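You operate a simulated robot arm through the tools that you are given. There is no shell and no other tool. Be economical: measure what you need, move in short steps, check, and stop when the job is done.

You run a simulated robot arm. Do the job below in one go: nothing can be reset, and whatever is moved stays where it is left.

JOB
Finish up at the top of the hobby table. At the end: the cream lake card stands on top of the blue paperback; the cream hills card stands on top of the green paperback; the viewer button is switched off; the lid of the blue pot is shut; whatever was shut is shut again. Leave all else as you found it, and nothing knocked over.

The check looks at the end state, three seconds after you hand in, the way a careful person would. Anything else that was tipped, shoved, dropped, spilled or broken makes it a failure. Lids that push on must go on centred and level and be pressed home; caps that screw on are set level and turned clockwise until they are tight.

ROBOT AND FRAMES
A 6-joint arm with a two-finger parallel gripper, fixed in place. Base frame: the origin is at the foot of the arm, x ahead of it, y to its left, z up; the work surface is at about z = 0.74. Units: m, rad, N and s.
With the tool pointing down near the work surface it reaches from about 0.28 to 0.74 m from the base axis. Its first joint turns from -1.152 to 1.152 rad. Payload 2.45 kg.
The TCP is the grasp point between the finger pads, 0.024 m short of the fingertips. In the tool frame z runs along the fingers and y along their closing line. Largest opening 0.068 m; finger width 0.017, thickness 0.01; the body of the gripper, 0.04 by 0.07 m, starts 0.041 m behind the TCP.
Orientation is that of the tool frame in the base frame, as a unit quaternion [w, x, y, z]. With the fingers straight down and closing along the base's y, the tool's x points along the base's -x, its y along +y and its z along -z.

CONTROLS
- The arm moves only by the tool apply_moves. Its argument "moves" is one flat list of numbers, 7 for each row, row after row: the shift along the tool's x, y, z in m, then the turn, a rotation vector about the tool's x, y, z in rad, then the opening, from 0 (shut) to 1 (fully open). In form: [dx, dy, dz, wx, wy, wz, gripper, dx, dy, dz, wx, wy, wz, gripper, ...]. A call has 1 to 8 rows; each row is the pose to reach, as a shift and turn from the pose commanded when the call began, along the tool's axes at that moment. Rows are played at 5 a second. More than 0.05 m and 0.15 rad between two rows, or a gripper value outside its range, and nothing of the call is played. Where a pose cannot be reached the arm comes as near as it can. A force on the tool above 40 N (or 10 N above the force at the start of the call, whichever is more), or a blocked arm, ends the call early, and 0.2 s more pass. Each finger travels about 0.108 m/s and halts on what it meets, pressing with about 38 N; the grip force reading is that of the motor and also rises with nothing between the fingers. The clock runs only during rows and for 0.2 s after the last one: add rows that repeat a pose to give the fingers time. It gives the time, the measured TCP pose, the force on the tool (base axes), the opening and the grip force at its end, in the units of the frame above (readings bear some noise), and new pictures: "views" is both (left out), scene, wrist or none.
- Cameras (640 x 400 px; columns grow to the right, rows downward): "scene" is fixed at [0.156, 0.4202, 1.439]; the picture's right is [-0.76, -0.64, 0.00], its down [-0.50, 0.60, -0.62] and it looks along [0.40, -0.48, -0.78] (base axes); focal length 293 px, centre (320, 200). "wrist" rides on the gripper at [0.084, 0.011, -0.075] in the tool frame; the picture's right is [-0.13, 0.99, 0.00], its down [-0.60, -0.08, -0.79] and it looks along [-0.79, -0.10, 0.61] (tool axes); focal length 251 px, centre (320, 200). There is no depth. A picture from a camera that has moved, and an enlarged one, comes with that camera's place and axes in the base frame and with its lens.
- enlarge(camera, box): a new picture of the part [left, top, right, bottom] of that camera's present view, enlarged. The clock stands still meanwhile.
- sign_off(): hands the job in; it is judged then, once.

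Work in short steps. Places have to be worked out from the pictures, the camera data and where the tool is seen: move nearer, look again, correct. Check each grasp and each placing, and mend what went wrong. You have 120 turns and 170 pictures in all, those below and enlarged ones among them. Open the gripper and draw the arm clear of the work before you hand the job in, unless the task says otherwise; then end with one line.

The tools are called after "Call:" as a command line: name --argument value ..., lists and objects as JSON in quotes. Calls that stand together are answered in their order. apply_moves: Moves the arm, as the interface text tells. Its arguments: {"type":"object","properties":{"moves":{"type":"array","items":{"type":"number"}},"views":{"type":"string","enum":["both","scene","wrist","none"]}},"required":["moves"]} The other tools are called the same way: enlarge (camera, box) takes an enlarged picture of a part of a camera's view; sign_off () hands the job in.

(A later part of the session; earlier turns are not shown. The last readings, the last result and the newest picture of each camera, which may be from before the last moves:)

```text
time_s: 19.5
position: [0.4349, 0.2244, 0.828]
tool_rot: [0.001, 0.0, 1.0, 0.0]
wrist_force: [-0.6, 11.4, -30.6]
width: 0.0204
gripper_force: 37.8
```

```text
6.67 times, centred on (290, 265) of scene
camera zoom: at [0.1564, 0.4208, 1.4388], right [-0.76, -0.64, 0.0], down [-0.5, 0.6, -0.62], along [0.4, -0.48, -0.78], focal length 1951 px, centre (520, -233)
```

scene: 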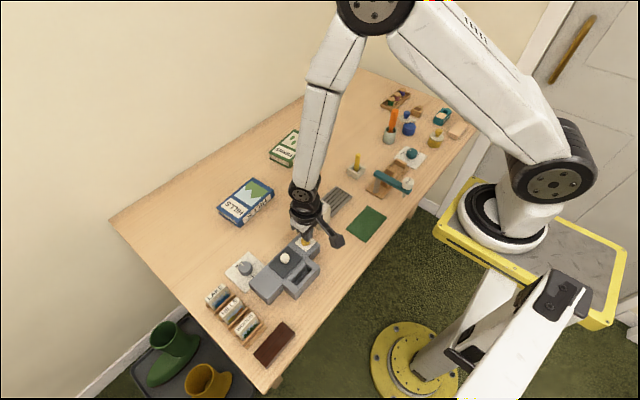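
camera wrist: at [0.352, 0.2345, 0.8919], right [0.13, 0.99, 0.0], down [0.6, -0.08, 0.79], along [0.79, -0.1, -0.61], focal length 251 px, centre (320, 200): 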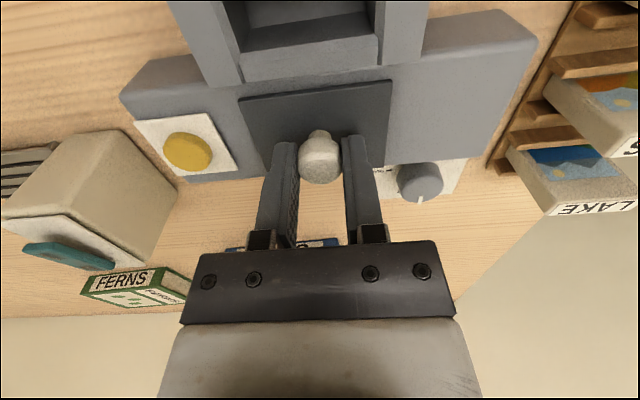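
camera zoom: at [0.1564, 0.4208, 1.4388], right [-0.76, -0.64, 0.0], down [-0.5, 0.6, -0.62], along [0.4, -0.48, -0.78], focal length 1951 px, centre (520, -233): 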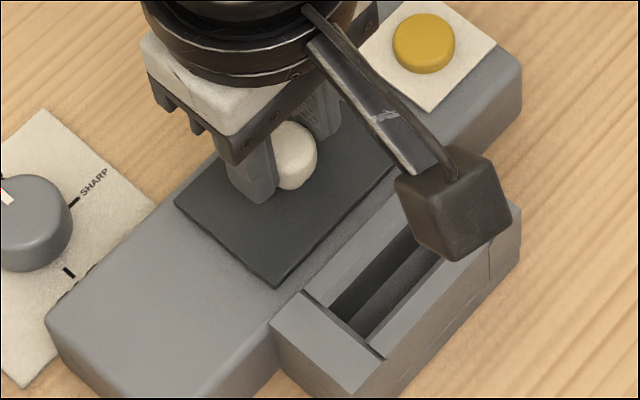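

The lid doesn't lift (30 N) – it likely slides. I go back down to relax and then try sliding gently toward +y, where the body has free room.

Call:
apply_moves --moves '[0, 0, 0.005, 0, 0, 0, 0.2, 0, 0, 0.01, 0, 0, 0, 0.2, 0, 0, 0.01, 0, 0, 0, 0.2]' --views "none"

Call:
apply_moves --moves '[0, 0.002, 0, 0, 0, 0, 0.2, 0, 0.004, 0, 0, 0, 0, 0.2, 0, 0.004, 0, 0, 0, 0, 0.2]' --views "none"

Call:
enlarge --camera "wrist" --box '[220, 60, 420, 220]'

```text
time_s: 20.3
position: [0.4357, 0.2256, 0.818]
tool_rot: [0.003, -0.001, 1.0, 0.001]
wrist_force: [0.5, -3.1, 30.0]
width: 0.0206
gripper_force: 38.0
```

```text
time_s: 20.9
position: [0.436, 0.2248, 0.8169]
tool_rot: [-0.001, 0.0, 1.0, -0.001]
wrist_force: [-0.9, -7.2, 7.1]
width: 0.0202
gripper_force: 37.8
stopped in row 2: the force on the tool passed its limit (the readings are from after the stop); the commanded pose is now the measured one
```

```text
2.50 times, centred on (320, 140) of wrist
camera zoom: at [0.3522, 0.2351, 0.892], right [0.13, 0.99, 0.0], down [0.61, -0.08, 0.79], along [0.79, -0.1, -0.61], focal length 629 px, centre (320, 350)
```

zoom: 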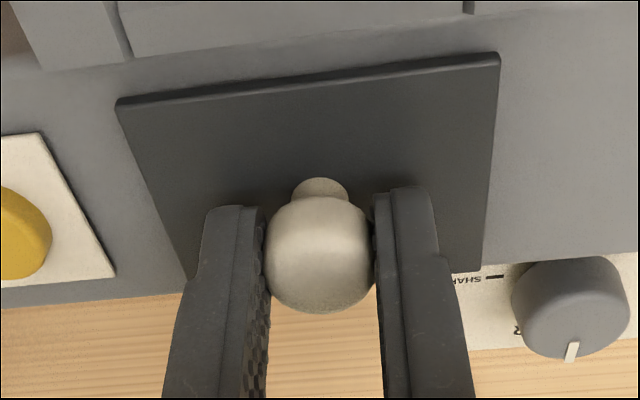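

Force relaxed. Retry +y by small steps.

Call:
apply_moves --moves '[0, 0.0015, -0.001, 0, 0, 0, 0.2, 0, 0.003, -0.001, 0, 0, 0, 0.2]' --views "none"

Call:
apply_moves --moves '[0, -0.003, 0, 0, 0, 0, 0.2, 0, -0.006, 0, 0, 0, 0, 0.2]' --views "none"

Call:
apply_moves --moves '[0, 0.0015, 0, 0, 0, 0, 0.2, 0, 0.003, 0, 0, 0, 0, 0.2]' --views "none"

Call:
apply_moves --moves '[-0.002, 0, 0, 0, 0, 0, 0.2, -0.004, 0, 0, 0, 0, 0, 0.2]' --views "none"

```text
time_s: 21.5
position: [0.434, 0.2259, 0.8167]
tool_rot: [-0.004, 0.002, 1.0, -0.004]
wrist_force: [5.7, -35.9, 1.4]
width: 0.0204
gripper_force: 37.7
```

```text
time_s: 22.1
position: [0.4345, 0.2249, 0.8175]
tool_rot: [0.001, 0.0, 1.0, 0.0]
wrist_force: [-0.2, 6.2, -30.5]
width: 0.0205
gripper_force: 38.1
```

```text
time_s: 22.7
position: [0.435, 0.2249, 0.8177]
tool_rot: [0.0, 0.0, 1.0, 0.0]
wrist_force: [0.8, -8.2, -12.8]
width: 0.0206
gripper_force: 38.3
```

```text
time_s: 23.3
position: [0.4394, 0.225, 0.8192]
tool_rot: [-0.001, 0.001, 1.0, -0.001]
wrist_force: [0.2, -7.1, -6.0]
width: 0.0206
gripper_force: 38.2
```

+y is blocked, while +x moved freely. I check whether the lid moved with the fingers.

Call:
enlarge --camera "wrist" --box '[220, 60, 420, 220]'

Call:
enlarge --camera "scene" --box '[260, 235, 320, 295]'

```text
2.50 times, centred on (320, 140) of wrist
camera zoom: at [0.3564, 0.235, 0.8934], right [0.13, 0.99, 0.0], down [0.61, -0.08, 0.79], along [0.78, -0.11, -0.61], focal length 629 px, centre (320, 350)
```

zoom: 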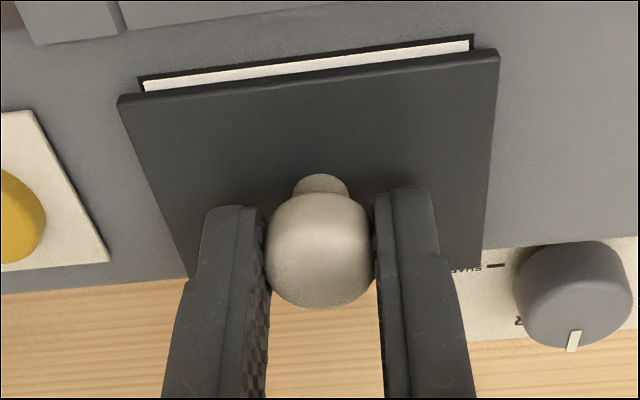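

```text
6.67 times, centred on (290, 265) of scene
camera zoom: at [0.156, 0.4201, 1.4391], right [-0.76, -0.64, 0.0], down [-0.5, 0.6, -0.62], along [0.4, -0.48, -0.78], focal length 1951 px, centre (520, -233)
```

zoom: 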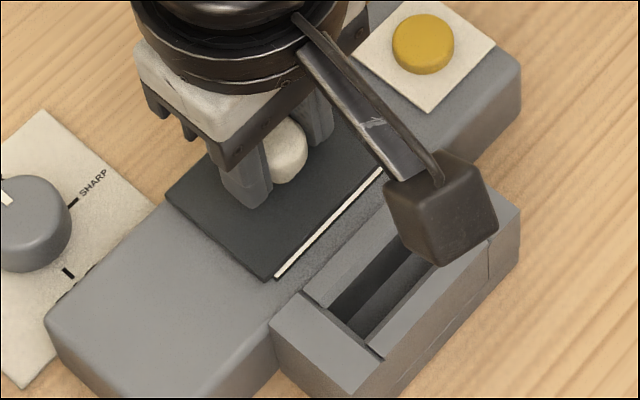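

The lid slides along +x, uncovering a pale window. I slide it further, about 3 cm, to see inside.

Call:
apply_moves --moves '[-0.006, 0, 0, 0, 0, 0, 0.2, -0.012, 0, 0, 0, 0, 0, 0.2, -0.018, 0, 0, 0, 0, 0, 0.2, -0.024, 0, 0, 0, 0, 0, 0.2]' --views "wrist"

Call:
enlarge --camera "scene" --box '[260, 235, 320, 295]'

Call:
enlarge --camera "wrist" --box '[220, 60, 420, 220]'

```text
time_s: 24.3
position: [0.4634, 0.2253, 0.8185]
tool_rot: [0.0, 0.001, 1.0, -0.001]
wrist_force: [0.6, -9.7, 2.4]
width: 0.0208
gripper_force: 37.9
camera wrist: at [0.3802, 0.2349, 0.8933], right [0.13, 0.99, 0.0], down [0.6, -0.08, 0.79], along [0.79, -0.1, -0.61], focal length 251 px, centre (320, 200)
```

wrist: 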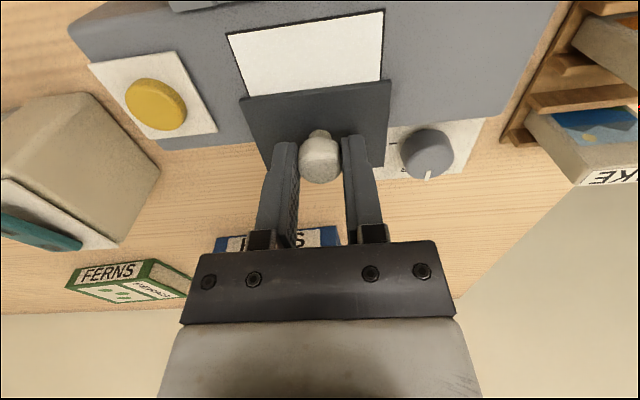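

```text
6.67 times, centred on (290, 265) of scene
camera zoom: at [0.1559, 0.42, 1.4391], right [-0.76, -0.64, 0.0], down [-0.5, 0.6, -0.62], along [0.4, -0.48, -0.78], focal length 1951 px, centre (520, -233)
```

zoom: 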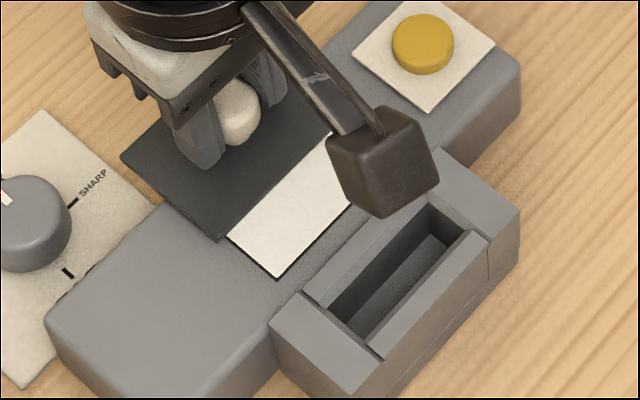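

```text
2.50 times, centred on (320, 140) of wrist
camera zoom: at [0.3802, 0.2349, 0.8933], right [0.13, 0.99, 0.0], down [0.6, -0.08, 0.79], along [0.79, -0.1, -0.61], focal length 629 px, centre (320, 350)
```

zoom: 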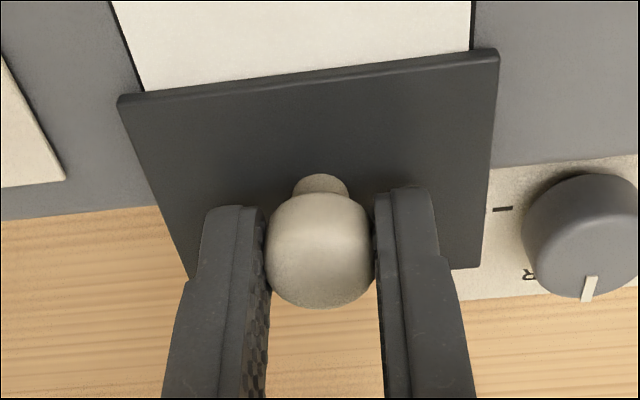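

The pale window is the viewer's screen, so its brightness should show the state. I release the knob, lift, and picture it before pressing the button again.

Call:
apply_moves --moves '[0, 0, 0, 0, 0, 0, 0.6, 0, 0, 0, 0, 0, 0, 0.8, 0, 0, -0.03, 0, 0, 0, 0.8, 0.02, -0.03, -0.05, 0, 0, 0, 0.4, 0.033, -0.07, -0.05, 0, 0, 0, 0]' --views "scene"

Call:
enlarge --camera "scene" --box '[250, 235, 310, 295]'

Call:
enlarge --camera "wrist" --box '[300, 0, 500, 160]'

```text
time_s: 25.5
position: [0.4281, 0.1545, 0.8674]
tool_rot: [-0.001, 0.0, 1.0, -0.001]
wrist_force: [-0.1, -0.1, 0.4]
width: 0.0
gripper_force: 23.1
```

scene: 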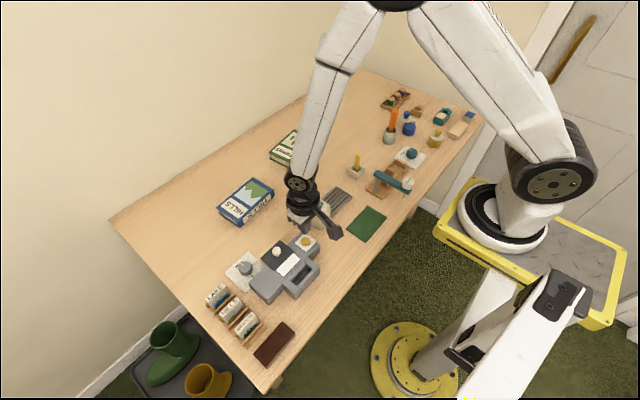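

```text
6.67 times, centred on (280, 265) of scene
camera zoom: at [0.1559, 0.4203, 1.439], right [-0.76, -0.64, 0.0], down [-0.5, 0.6, -0.62], along [0.4, -0.48, -0.78], focal length 1951 px, centre (587, -233)
```

zoom: 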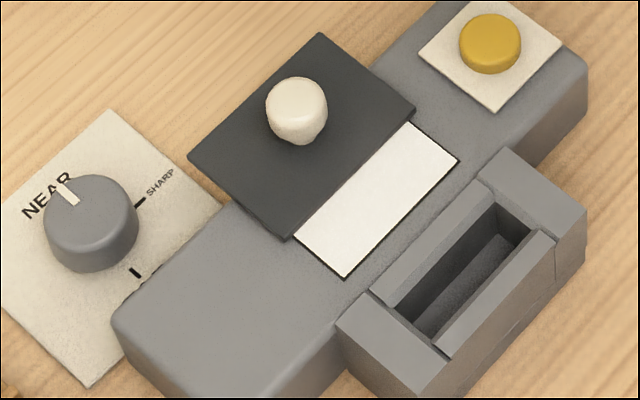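

```text
2.50 times, centred on (400, 80) of wrist
camera zoom: at [0.346, 0.1643, 0.9434], right [0.13, 0.99, 0.0], down [0.61, -0.08, 0.79], along [0.79, -0.1, -0.61], focal length 629 px, centre (120, 500)
```

zoom: 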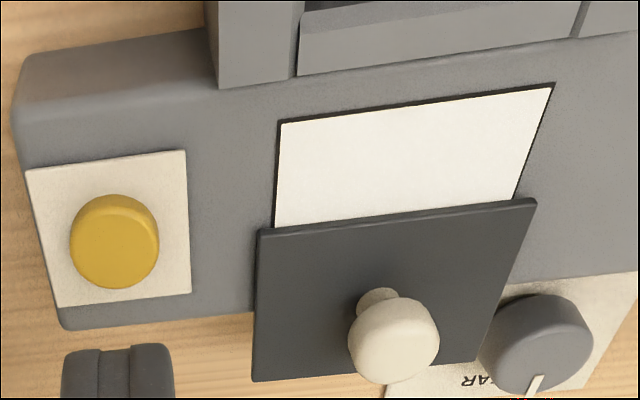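

The screen looks uniformly bright (lit?). I press the button once to the depth used before (~0.810) and look.

Call:
apply_moves --moves '[-0.002, 0, 0.03, 0, 0, 0, 0, -0.002, 0, 0.05, 0, 0, 0, 0, -0.002, 0, 0.054, 0, 0, 0, 0, -0.002, 0, 0.057, 0, 0, 0, 0, -0.002, 0, 0.059, 0, 0, 0, 0]' --views "none"

Call:
enlarge --camera "scene" --box '[250, 235, 310, 295]'

Call:
apply_moves --moves '[0, 0, -0.02, 0, 0, 0, 0, 0, 0, -0.059, 0, 0, 0, 0]' --views "none"

Call:
enlarge --camera "scene" --box '[250, 235, 310, 295]'

```text
time_s: 26.7
position: [0.4302, 0.155, 0.8092]
tool_rot: [-0.001, 0.0, 1.0, -0.001]
wrist_force: [-5.2, 1.3, 15.3]
width: 0.0001
gripper_force: 23.5
```

```text
6.67 times, centred on (280, 265) of scene
camera zoom: at [0.1556, 0.4202, 1.4391], right [-0.76, -0.64, 0.0], down [-0.5, 0.6, -0.62], along [0.4, -0.48, -0.78], focal length 1951 px, centre (587, -233)
```

zoom: 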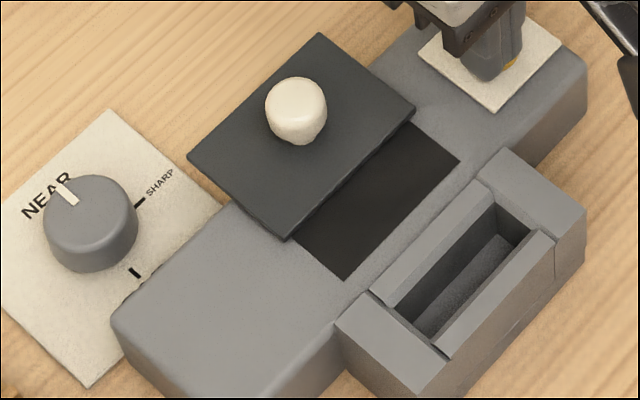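

```text
time_s: 27.3
position: [0.4318, 0.1564, 0.8689]
tool_rot: [-0.001, 0.001, 1.0, -0.001]
wrist_force: [-0.5, -0.3, 0.1]
width: 0.0001
gripper_force: 23.6
```

```text
6.67 times, centred on (280, 265) of scene
camera zoom: at [0.156, 0.4202, 1.439], right [-0.76, -0.64, 0.0], down [-0.5, 0.6, -0.62], along [0.4, -0.48, -0.78], focal length 1951 px, centre (587, -233)
```

zoom: 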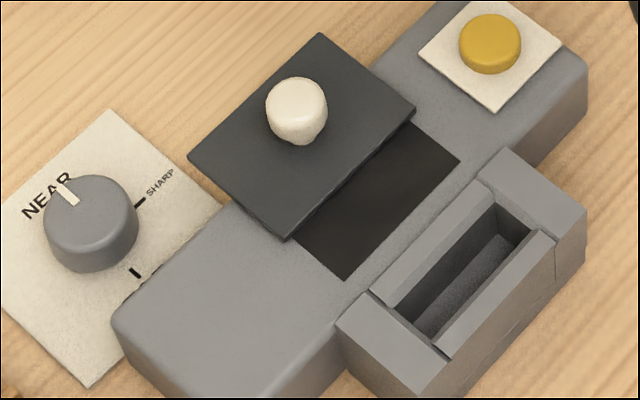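

The screen went dark: viewer is now off. I re-grip the knob at (0.463, 0.225) and slide the cover back by 28 mm.

Call:
apply_moves --moves '[-0.016, 0.035, 0, 0, 0, 0, 1, -0.032, 0.07, 0, 0, 0, 0, 1, -0.032, 0.07, 0.025, 0, 0, 0, 1, -0.032, 0.07, 0.049, 0, 0, 0, 1, -0.032, 0.07, 0.049, 0, 0, 0, 0.5, -0.032, 0.07, 0.049, 0, 0, 0, 0.25, -0.032, 0.07, 0.049, 0, 0, 0, 0.25]' --views "wrist"

Call:
apply_moves --moves '[0.006, 0, 0, 0, 0, 0, 0.25, 0.012, 0, 0, 0, 0, 0, 0.25, 0.018, 0, 0, 0, 0, 0, 0.25, 0.024, 0, 0, 0, 0, 0, 0.25]' --views "wrist"

```text
time_s: 28.9
position: [0.4652, 0.224, 0.8199]
tool_rot: [0.0, 0.001, 1.0, -0.001]
wrist_force: [0.5, -5.9, 0.2]
width: 0.0206
gripper_force: 37.7
camera wrist: at [0.3825, 0.235, 0.8946], right [0.13, 0.99, 0.0], down [0.61, -0.08, 0.79], along [0.78, -0.11, -0.61], focal length 251 px, centre (320, 200)
```

wrist: 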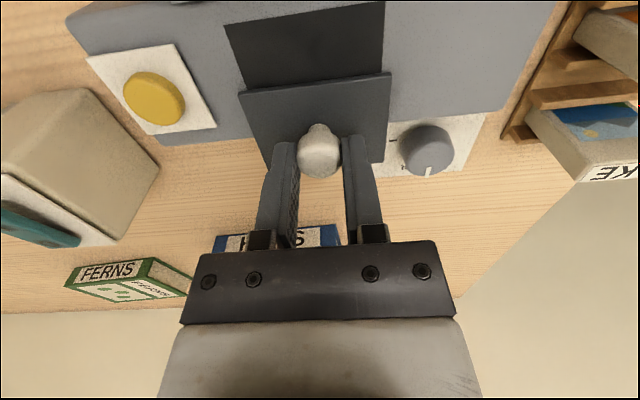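

```text
time_s: 29.9
position: [0.4414, 0.2246, 0.8184]
tool_rot: [-0.001, 0.002, 1.0, -0.001]
wrist_force: [0.7, -25.7, 30.2]
width: 0.0208
gripper_force: 37.2
camera wrist: at [0.3576, 0.2351, 0.8942], right [0.13, 0.99, 0.0], down [0.61, -0.08, 0.79], along [0.79, -0.11, -0.61], focal length 251 px, centre (320, 200)
```

wrist: 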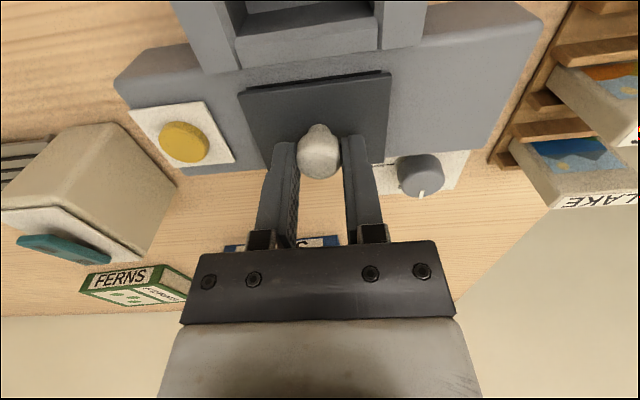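

Some side load built up (−26 N y, +30 N z). I relax by shifting −2 mm y and +2 mm up, then slide the last 5–6 mm.

Call:
apply_moves --moves '[0, -0.002, -0.002, 0, 0, 0, 0.25, 0.002, -0.002, -0.002, 0, 0, 0, 0.25, 0.004, -0.002, -0.002, 0, 0, 0, 0.25, 0.006, -0.002, -0.002, 0, 0, 0, 0.25]' --views "none"

Call:
enlarge --camera "wrist" --box '[220, 60, 420, 220]'

```text
time_s: 30.9
position: [0.4356, 0.2248, 0.8204]
tool_rot: [0.002, 0.001, 1.0, 0.0]
wrist_force: [14.2, 3.4, -25.7]
width: 0.0208
gripper_force: 38.0
```

```text
2.50 times, centred on (320, 140) of wrist
camera zoom: at [0.3522, 0.2346, 0.8953], right [0.13, 0.99, 0.0], down [0.6, -0.08, 0.79], along [0.79, -0.1, -0.61], focal length 629 px, centre (320, 350)
```

zoom: 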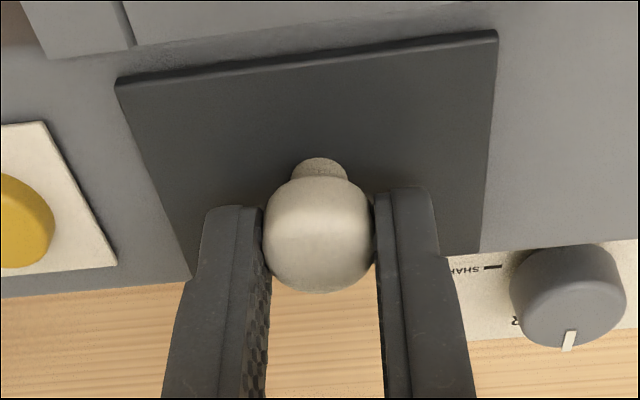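

The cover met its stop (14 N in x) and no gap shows. I release, lift away, and check.

Call:
apply_moves --moves '[0, 0, 0.001, 0, 0, 0, 0.6, 0, 0, 0.0, 0, 0, 0, 0.9, 0, 0, 0, 0, 0, 0, 1, 0, 0, -0.04, 0, 0, 0, 1, 0.03, 0, -0.08, 0, 0, 0, 1, 0.06, 0.03, -0.1, 0, 0, 0, 1, 0.1, 0.05, -0.12, 0, 0, 0, 1]' --views "both"

Call:
enlarge --camera "scene" --box '[250, 235, 310, 295]'

Call:
enlarge --camera "scene" --box '[200, 275, 280, 345]'

```text
time_s: 32.5
position: [0.3342, 0.2738, 0.9397]
tool_rot: [-0.001, 0.0, 1.0, -0.002]
wrist_force: [0.3, -0.4, -0.3]
width: 0.068
gripper_force: 0.0
camera wrist: at [0.2519, 0.2838, 1.0157], right [0.13, 0.99, 0.0], down [0.61, -0.08, 0.79], along [0.79, -0.11, -0.61], focal length 251 px, centre (320, 200)
```

scene: 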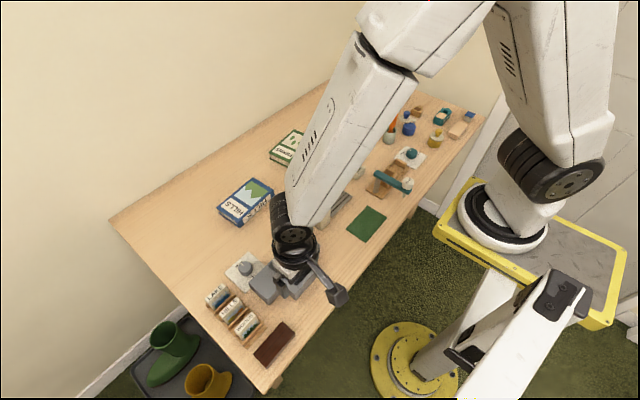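
wrist: 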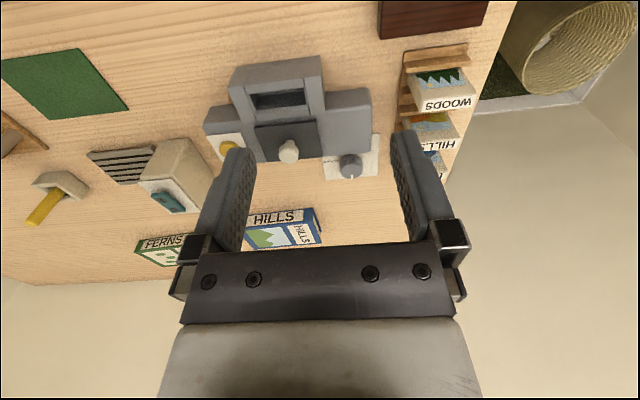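

```text
6.67 times, centred on (280, 265) of scene
camera zoom: at [0.156, 0.4202, 1.439], right [-0.76, -0.64, 0.0], down [-0.5, 0.6, -0.62], along [0.4, -0.48, -0.78], focal length 1951 px, centre (587, -233)
```

zoom: 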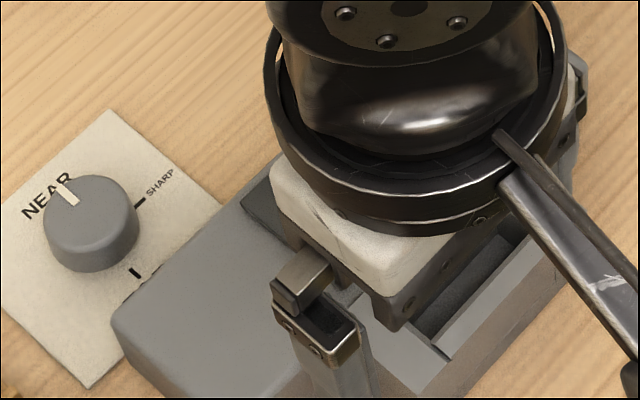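

```text
5.71 times, centred on (240, 310) of scene
camera zoom: at [0.156, 0.4202, 1.439], right [-0.76, -0.64, 0.0], down [-0.5, 0.6, -0.62], along [0.4, -0.48, -0.78], focal length 1672 px, centre (777, -429)
```

zoom: 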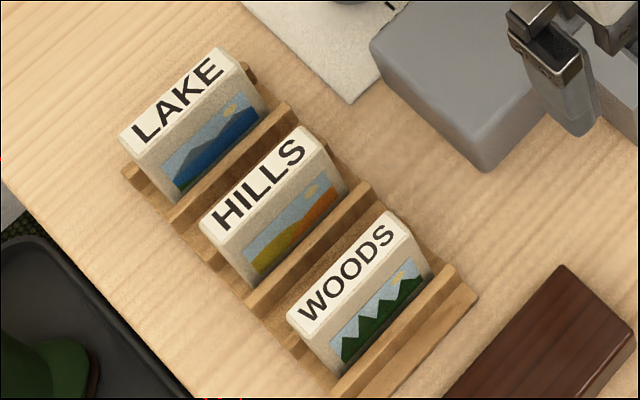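

The viewer's cover looks shut. Next the cards: I rotate the gripper 90° so it closes along x (card thickness), looking toward the rack.

Call:
apply_moves --moves '[-0.017, -0.003, 0, 0, 0, -0.145, 1, -0.034, -0.006, 0, 0, 0, -0.29, 1, -0.051, -0.009, 0, 0, 0, -0.435, 1, -0.068, -0.012, 0, 0, 0, -0.58, 1, -0.085, -0.015, 0, 0, 0, -0.725, 1, -0.102, -0.018, 0, 0, 0, -0.87, 1, -0.119, -0.021, 0, 0, 0, -1.015, 1, -0.136, -0.024, 0, 0, 0, -1.16, 1]' --views "none"

Call:
apply_moves --moves '[0, 0, 0, 0, 0, -0.14, 1, 0, 0, 0, 0, 0, -0.28, 1, 0, 0, 0, 0, 0, -0.4108, 1, 0, 0, 0, 0, 0, -0.4108, 1]' --views "both"

```text
time_s: 34.3
position: [0.4698, 0.251, 0.9409]
tool_rot: [0.0, -0.549, 0.836, -0.001]
wrist_force: [-0.2, -0.2, -1.2]
width: 0.0677
gripper_force: 0.0
```

```text
time_s: 35.3
position: [0.47, 0.2498, 0.9407]
tool_rot: [0.002, 0.707, -0.707, 0.0]
wrist_force: [-0.3, 0.4, 0.8]
width: 0.0678
gripper_force: 0.0
camera wrist: at [0.4601, 0.165, 1.016], right [-0.99, 0.13, 0.0], down [0.08, 0.61, 0.79], along [0.1, 0.79, -0.61], focal length 251 px, centre (320, 200)
```

scene: 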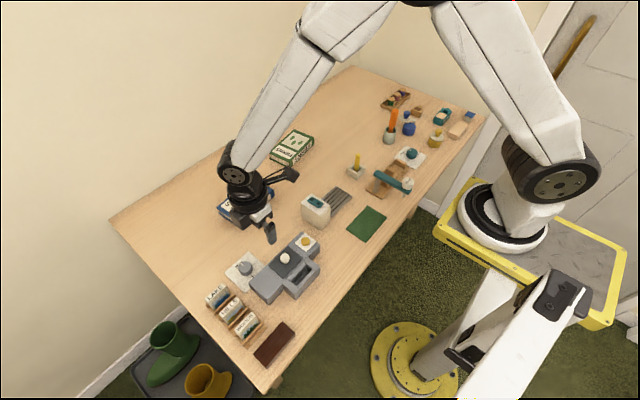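
wrist: 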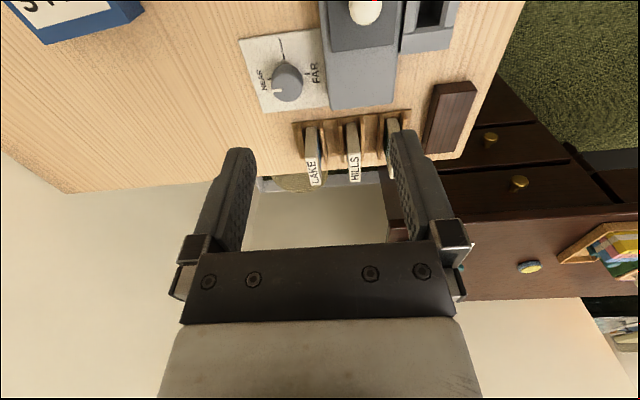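

Call:
enlarge --camera "wrist" --box '[270, 90, 430, 200]'

Call:
enlarge --camera "scene" --box '[250, 225, 330, 305]'

```text
3.64 times, centred on (350, 145) of wrist
camera zoom: at [0.4601, 0.165, 1.016], right [-0.99, 0.13, 0.0], down [0.08, 0.61, 0.79], along [0.1, 0.79, -0.61], focal length 914 px, centre (211, 400)
```

zoom: 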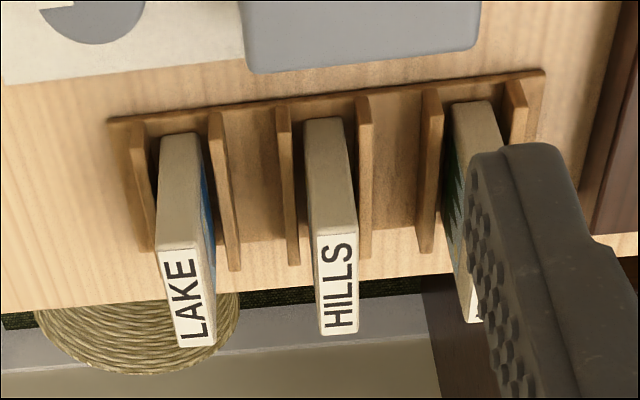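

```text
5.00 times, centred on (290, 265) of scene
camera zoom: at [0.156, 0.4202, 1.439], right [-0.76, -0.64, 0.0], down [-0.5, 0.6, -0.62], along [0.4, -0.48, -0.78], focal length 1463 px, centre (470, -125)
```

zoom: 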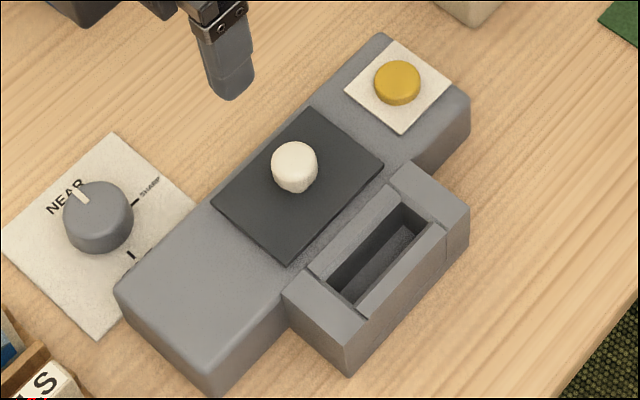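

The viewer matches its start look (cover shut). Lake card top is at about (0.497, 0.385, 0.80). I move above it with opening ~0.044.

Call:
apply_moves --moves '[-0.033, -0.007, 0, 0, 0, 0, 0.65, -0.066, -0.014, 0, 0, 0, 0, 0.65, -0.1, -0.021, 0, 0, 0, 0, 0.65, -0.133, -0.027, 0.03, 0, 0, 0, 0.65, -0.133, -0.027, 0.07, 0, 0, 0, 0.65]' --views "wrist"

Call:
enlarge --camera "scene" --box '[190, 260, 270, 340]'

Call:
enlarge --camera "wrist" --box '[240, 60, 400, 200]'

```text
time_s: 36.5
position: [0.497, 0.3823, 0.8701]
tool_rot: [-0.001, -0.707, 0.708, 0.0]
wrist_force: [-0.4, -0.5, 0.1]
width: 0.044
gripper_force: 0.0
camera wrist: at [0.4871, 0.2974, 0.9452], right [-0.99, 0.13, 0.0], down [0.08, 0.61, 0.79], along [0.1, 0.79, -0.61], focal length 251 px, centre (320, 200)
```

wrist: 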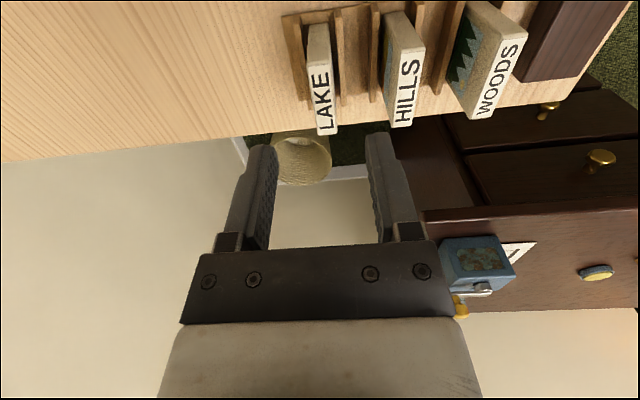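

```text
5.00 times, centred on (230, 300) of scene
camera zoom: at [0.1559, 0.4203, 1.439], right [-0.76, -0.64, 0.0], down [-0.5, 0.6, -0.62], along [0.4, -0.48, -0.78], focal length 1463 px, centre (770, -300)
```

zoom: 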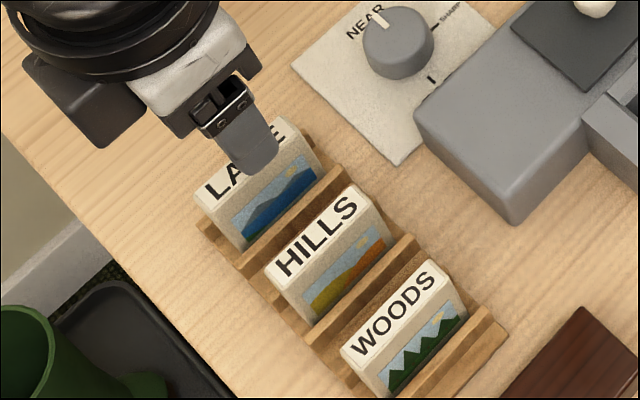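

```text
2.86 times, centred on (320, 130) of wrist
camera zoom: at [0.4871, 0.2974, 0.9452], right [-0.99, 0.13, 0.0], down [0.08, 0.61, 0.79], along [0.1, 0.79, -0.61], focal length 718 px, centre (320, 400)
```

zoom: 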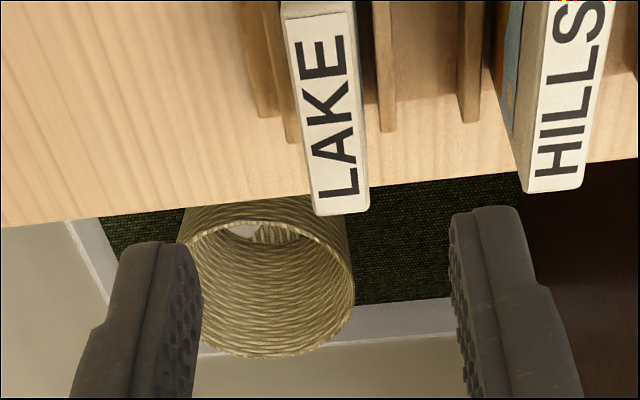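

The lake card top is at about (0.496, 0.380, ~0.797). I lower so tips begin straddling the card and check.

Call:
apply_moves --moves '[0.001, 0.001, 0.03, 0, 0, 0, 0.65, 0.001, 0.001, 0.058, 0, 0, 0, 0.65]' --views "wrist"

Call:
enlarge --camera "scene" --box '[190, 260, 270, 340]'

Call:
enlarge --camera "wrist" --box '[240, 60, 400, 200]'

```text
time_s: 37.1
position: [0.4971, 0.3806, 0.8111]
tool_rot: [-0.001, -0.707, 0.707, 0.001]
wrist_force: [0.3, -0.4, -0.1]
width: 0.0442
gripper_force: 0.1
camera wrist: at [0.4876, 0.2948, 0.8864], right [-0.99, 0.13, 0.0], down [0.08, 0.61, 0.79], along [0.1, 0.78, -0.61], focal length 251 px, centre (320, 200)
```

wrist: 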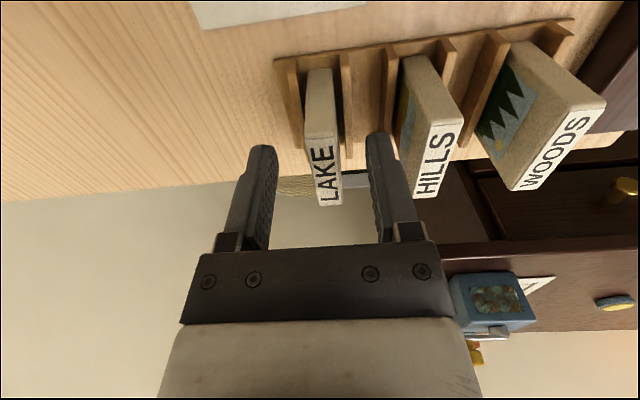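

```text
5.00 times, centred on (230, 300) of scene
camera zoom: at [0.156, 0.4202, 1.439], right [-0.76, -0.64, 0.0], down [-0.5, 0.6, -0.62], along [0.4, -0.48, -0.78], focal length 1463 px, centre (770, -300)
```

zoom: 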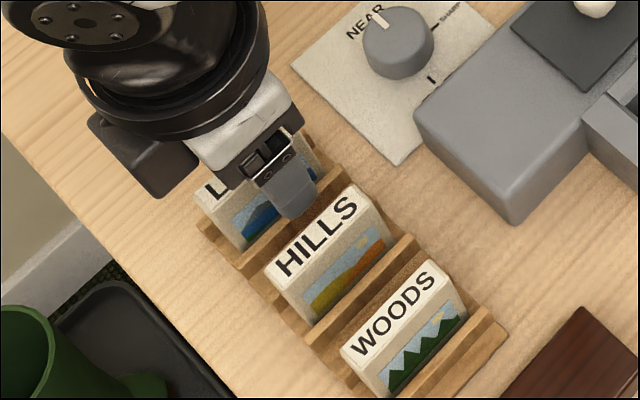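

```text
2.86 times, centred on (320, 130) of wrist
camera zoom: at [0.4876, 0.2948, 0.8864], right [-0.99, 0.13, 0.0], down [0.08, 0.61, 0.79], along [0.1, 0.78, -0.61], focal length 718 px, centre (320, 400)
```

zoom: 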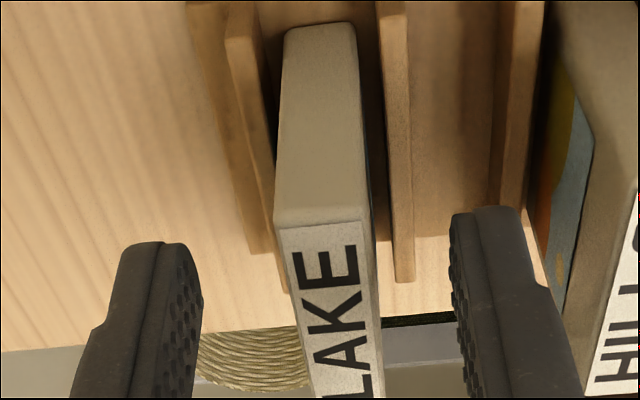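

Aligned. I lower 8 mm more, keeping above the rails, and close.

Call:
apply_moves --moves '[0, 0, 0.008, 0, 0, 0, 0.55, 0, 0, 0.008, 0, 0, 0, 0.3, 0, 0, 0.008, 0, 0, 0, 0.1, 0, 0, 0.008, 0, 0, 0, 0.1]' --views "wrist"

Call:
enlarge --camera "wrist" --box '[240, 60, 400, 200]'

```text
time_s: 38.1
position: [0.4965, 0.3805, 0.804]
tool_rot: [-0.002, -0.707, 0.708, -0.001]
wrist_force: [0.5, 0.5, -0.1]
width: 0.0128
gripper_force: 33.2
camera wrist: at [0.4866, 0.2956, 0.879], right [-0.99, 0.13, 0.0], down [0.08, 0.61, 0.79], along [0.1, 0.79, -0.61], focal length 251 px, centre (320, 200)
```

wrist: 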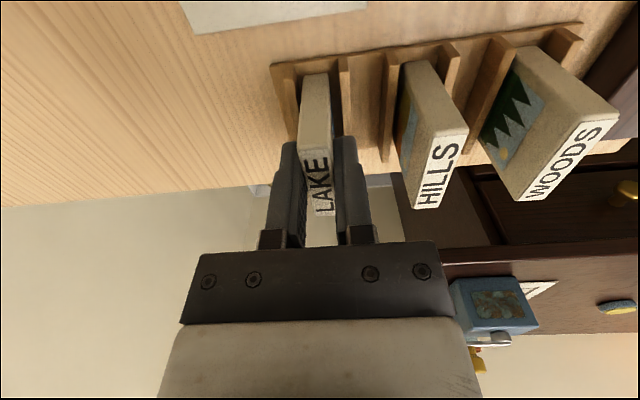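

```text
2.86 times, centred on (320, 130) of wrist
camera zoom: at [0.4866, 0.2956, 0.879], right [-0.99, 0.13, 0.0], down [0.08, 0.61, 0.79], along [0.1, 0.79, -0.61], focal length 718 px, centre (320, 400)
```

zoom: 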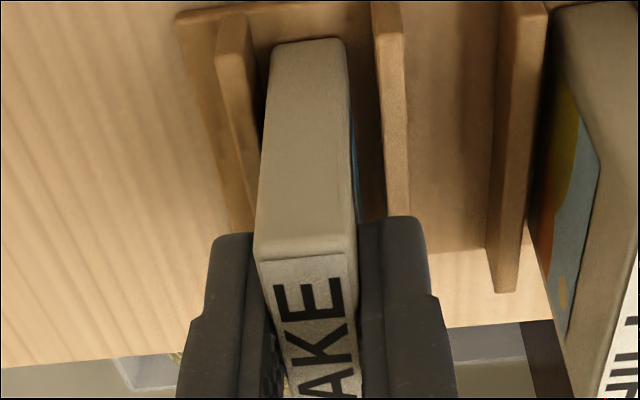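

Card gripped (12.8 mm). I lift it straight up and check it.

Call:
apply_moves --moves '[0, 0, -0.02, 0, 0, 0, 0.1, 0, 0, -0.05, 0, 0, 0, 0.1, 0, 0, -0.09, 0, 0, 0, 0.1, 0, 0, -0.11, 0, 0, 0, 0.1]' --views "both"

Call:
enlarge --camera "scene" --box '[170, 220, 290, 340]'

Call:
enlarge --camera "wrist" --box '[240, 60, 400, 200]'

```text
time_s: 39.1
position: [0.4966, 0.3835, 0.914]
tool_rot: [-0.002, -0.706, 0.708, -0.001]
wrist_force: [0.3, 0.5, 0.0]
width: 0.0128
gripper_force: 33.2
camera wrist: at [0.4872, 0.2965, 0.9901], right [-0.99, 0.13, 0.0], down [0.08, 0.61, 0.79], along [0.1, 0.78, -0.61], focal length 251 px, centre (320, 200)
```

scene: 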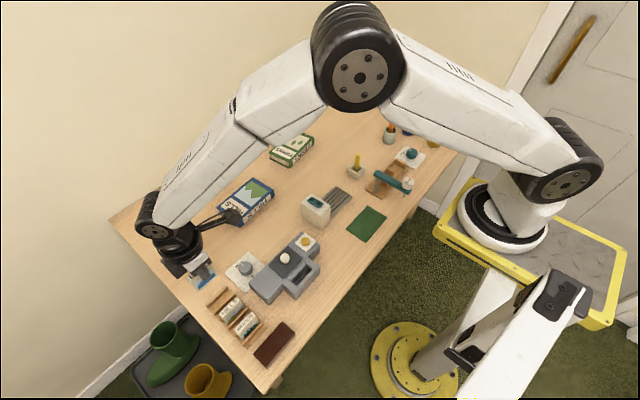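
wrist: 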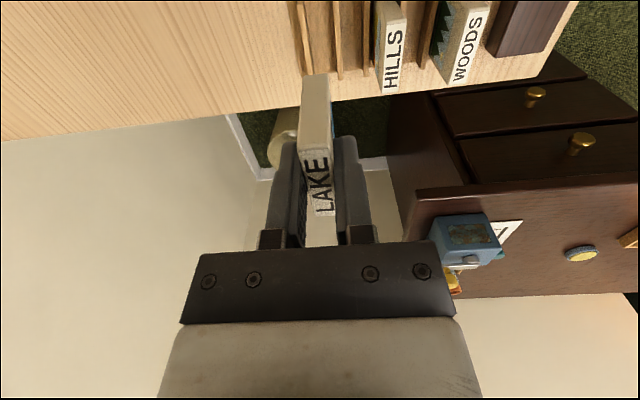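

```text
3.33 times, centred on (230, 280) of scene
camera zoom: at [0.1559, 0.4202, 1.439], right [-0.76, -0.64, 0.0], down [-0.5, 0.6, -0.62], along [0.4, -0.48, -0.78], focal length 975 px, centre (620, -67)
```

zoom: 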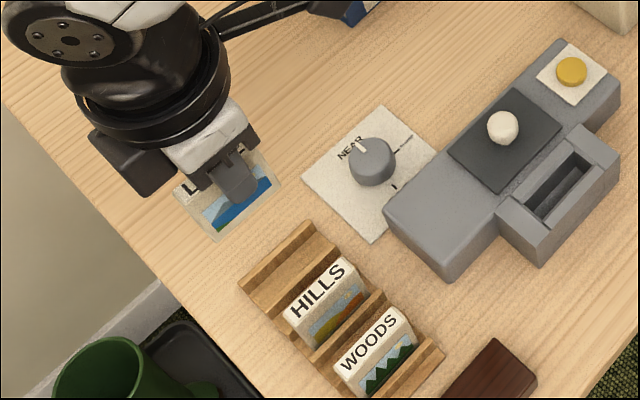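

```text
2.86 times, centred on (320, 130) of wrist
camera zoom: at [0.4872, 0.2965, 0.9901], right [-0.99, 0.13, 0.0], down [0.08, 0.61, 0.79], along [0.1, 0.78, -0.61], focal length 718 px, centre (320, 400)
```

zoom: 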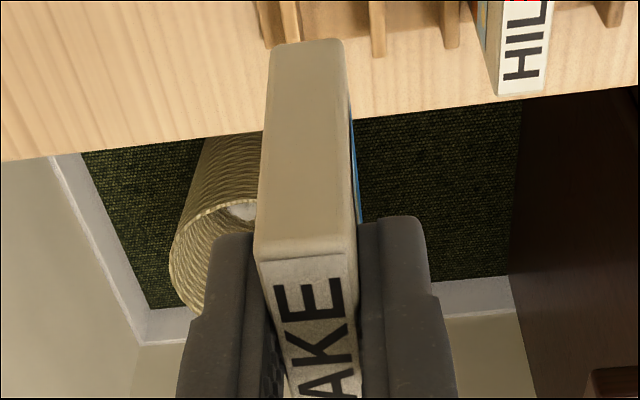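

The lake card is firmly held. Blue book's centre computes to about (0.67, 0.14), top z≈0.765; I carry the card above it at (0.66, 0.15).

Call:
apply_moves --moves '[0.033, -0.0233, 0, 0, 0, 0, 0.1, 0.0667, -0.0466, 0, 0, 0, 0, 0.1, 0.1, -0.07, 0, 0, 0, 0, 0.1, 0.133, -0.0932, 0, 0, 0, 0, 0.1, 0.1667, -0.1165, 0, 0, 0, 0, 0.1, 0.2, -0.14, 0, 0, 0, 0, 0.1, 0.2335, -0.1635, 0, 0, 0, 0, 0.1]' --views "both"

Call:
enlarge --camera "scene" --box '[200, 120, 300, 240]'

```text
time_s: 40.7
position: [0.6618, 0.1469, 0.9132]
tool_rot: [0.001, 0.707, -0.707, 0.001]
wrist_force: [0.4, -0.1, 0.3]
width: 0.0128
gripper_force: 33.4
camera wrist: at [0.652, 0.0633, 0.9885], right [-0.99, 0.13, 0.0], down [0.08, 0.61, 0.79], along [0.1, 0.79, -0.61], focal length 251 px, centre (320, 200)
```

scene: 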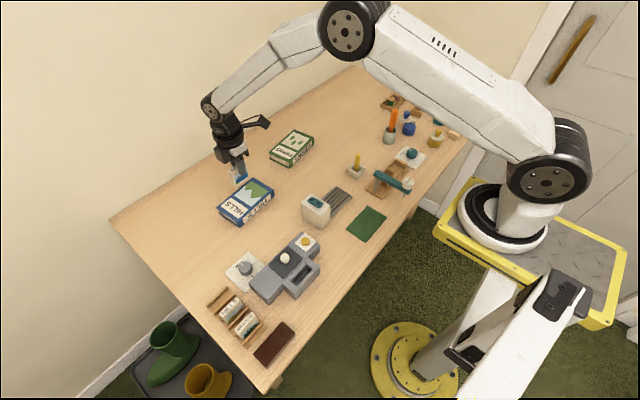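
wrist: 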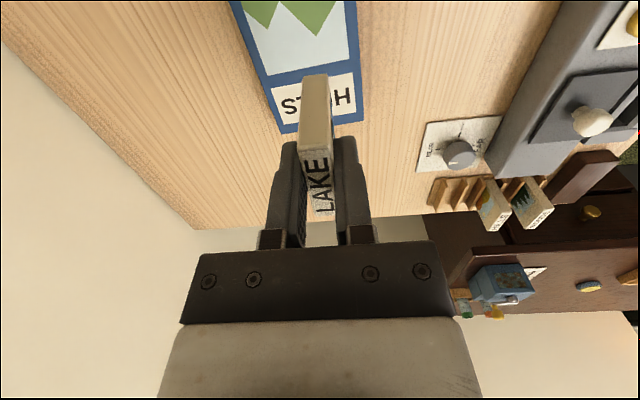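

```text
3.33 times, centred on (250, 180) of scene
camera zoom: at [0.1559, 0.4202, 1.439], right [-0.76, -0.64, 0.0], down [-0.5, 0.6, -0.62], along [0.4, -0.48, -0.78], focal length 975 px, centre (553, 267)
```

zoom: 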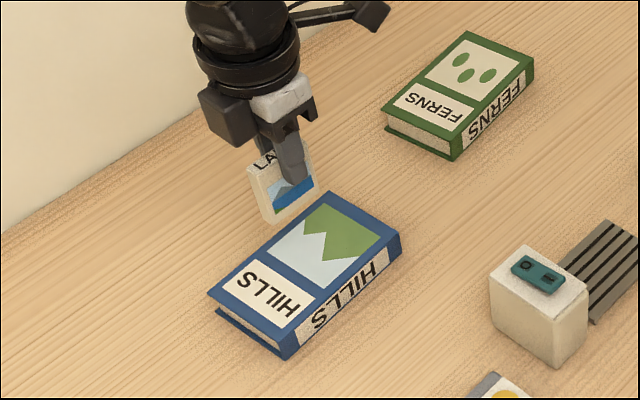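

The card hovers over the book. I lower to about z=0.845 and look.

Call:
apply_moves --moves '[0, 0, 0.03, 0, 0, 0, 0.1, 0, 0, 0.06, 0, 0, 0, 0.1, 0, 0, 0.07, 0, 0, 0, 0.1]' --views "wrist"

Call:
enlarge --camera "scene" --box '[205, 150, 285, 230]'

```text
time_s: 41.5
position: [0.6613, 0.1495, 0.8445]
tool_rot: [0.001, 0.708, -0.707, 0.0]
wrist_force: [-0.2, -0.4, -0.8]
width: 0.0129
gripper_force: 33.1
camera wrist: at [0.6506, 0.0634, 0.9196], right [-0.99, 0.13, 0.0], down [0.08, 0.61, 0.79], along [0.1, 0.79, -0.61], focal length 251 px, centre (320, 200)
```

wrist: 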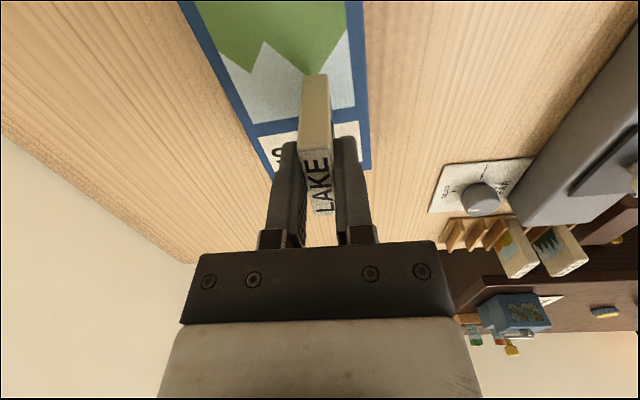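

```text
5.00 times, centred on (245, 190) of scene
camera zoom: at [0.156, 0.4202, 1.439], right [-0.76, -0.64, 0.0], down [-0.5, 0.6, -0.62], along [0.4, -0.48, -0.78], focal length 1463 px, centre (695, 250)
```

zoom: 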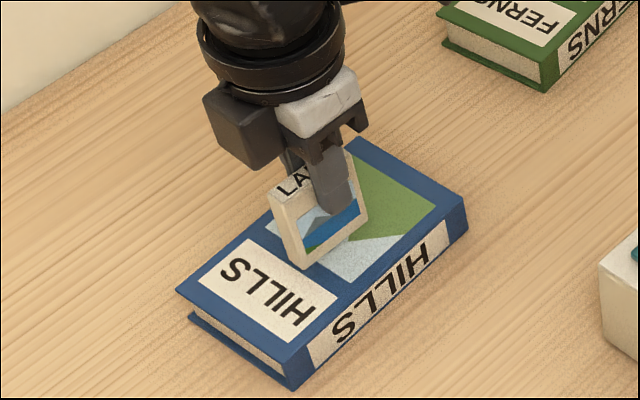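

Nearly there; creeping down with force checks.

Call:
apply_moves --moves '[0, 0, 0.005, 0, 0, 0, 0.1, 0, 0, 0.009, 0, 0, 0, 0.1]' --views "none"

Call:
enlarge --camera "scene" --box '[225, 170, 275, 220]'

```text
time_s: 42.1
position: [0.6594, 0.1486, 0.8361]
tool_rot: [-0.001, -0.706, 0.708, 0.0]
wrist_force: [-0.6, -0.5, 0.0]
width: 0.0129
gripper_force: 32.5
```

```text
8.00 times, centred on (250, 195) of scene
camera zoom: at [0.156, 0.4202, 1.439], right [-0.76, -0.64, 0.0], down [-0.5, 0.6, -0.62], along [0.4, -0.48, -0.78], focal length 2341 px, centre (880, 240)
```

zoom: 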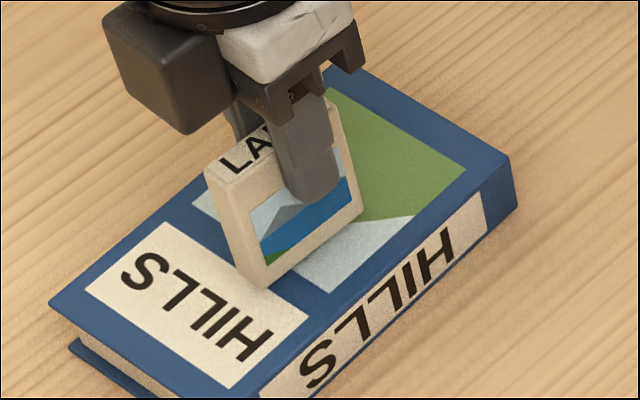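

Call:
apply_moves --moves '[0, 0, 0.002, 0, 0, 0, 0.1, 0, 0, 0.004, 0, 0, 0, 0.1]' --views "none"

Call:
apply_moves --moves '[0, 0, 0.002, 0, 0, 0, 0.1]' --views "none"

Call:
apply_moves --moves '[0, 0, 0.002, 0, 0, 0, 0.1]' --views "none"

```text
time_s: 42.7
position: [0.6584, 0.1498, 0.8305]
tool_rot: [-0.001, -0.707, 0.708, 0.0]
wrist_force: [-0.1, -0.2, 0.6]
width: 0.0128
gripper_force: 33.0
```

```text
time_s: 43.1
position: [0.6587, 0.1486, 0.8295]
tool_rot: [0.0, -0.707, 0.707, 0.0]
wrist_force: [-0.6, 0.1, -0.7]
width: 0.0129
gripper_force: 32.8
```

```text
time_s: 43.5
position: [0.6589, 0.1479, 0.8275]
tool_rot: [-0.001, -0.707, 0.708, 0.0]
wrist_force: [-1.2, -2.1, 8.7]
width: 0.0127
gripper_force: 33.1
```

Contact (8.7 N) at z≈0.8275. I relieve 1 mm, open, and check that the card stands.

Call:
apply_moves --moves '[0, 0, -0.001, 0, 0, 0, 0.1, 0, 0, -0.001, 0, 0, 0, 0.3, 0, 0, -0.001, 0, 0, 0, 0.5, 0, 0, -0.001, 0, 0, 0, 0.6]' --views "wrist"

Call:
enlarge --camera "scene" --box '[225, 170, 275, 220]'

```text
time_s: 44.5
position: [0.6608, 0.148, 0.8291]
tool_rot: [-0.001, -0.706, 0.708, -0.001]
wrist_force: [-0.2, 0.1, 0.8]
width: 0.041
gripper_force: 0.2
camera wrist: at [0.6497, 0.0634, 0.9032], right [-0.99, 0.13, 0.0], down [0.08, 0.61, 0.79], along [0.1, 0.79, -0.61], focal length 251 px, centre (320, 200)
```

wrist: 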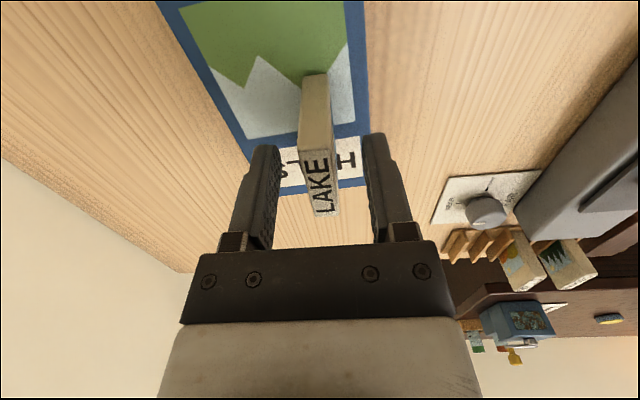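

```text
8.00 times, centred on (250, 195) of scene
camera zoom: at [0.156, 0.4202, 1.439], right [-0.76, -0.64, 0.0], down [-0.5, 0.6, -0.62], along [0.4, -0.48, -0.78], focal length 2341 px, centre (880, 240)
```

zoom: 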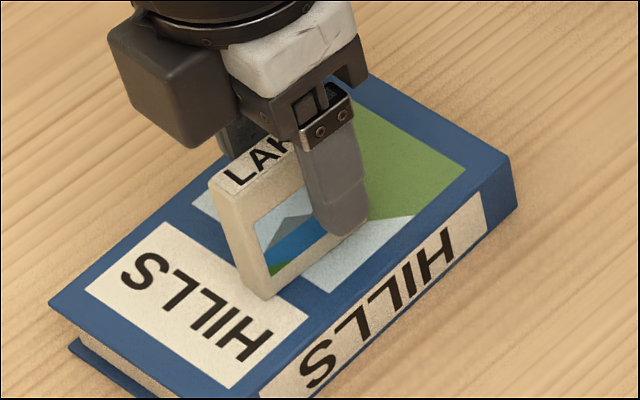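

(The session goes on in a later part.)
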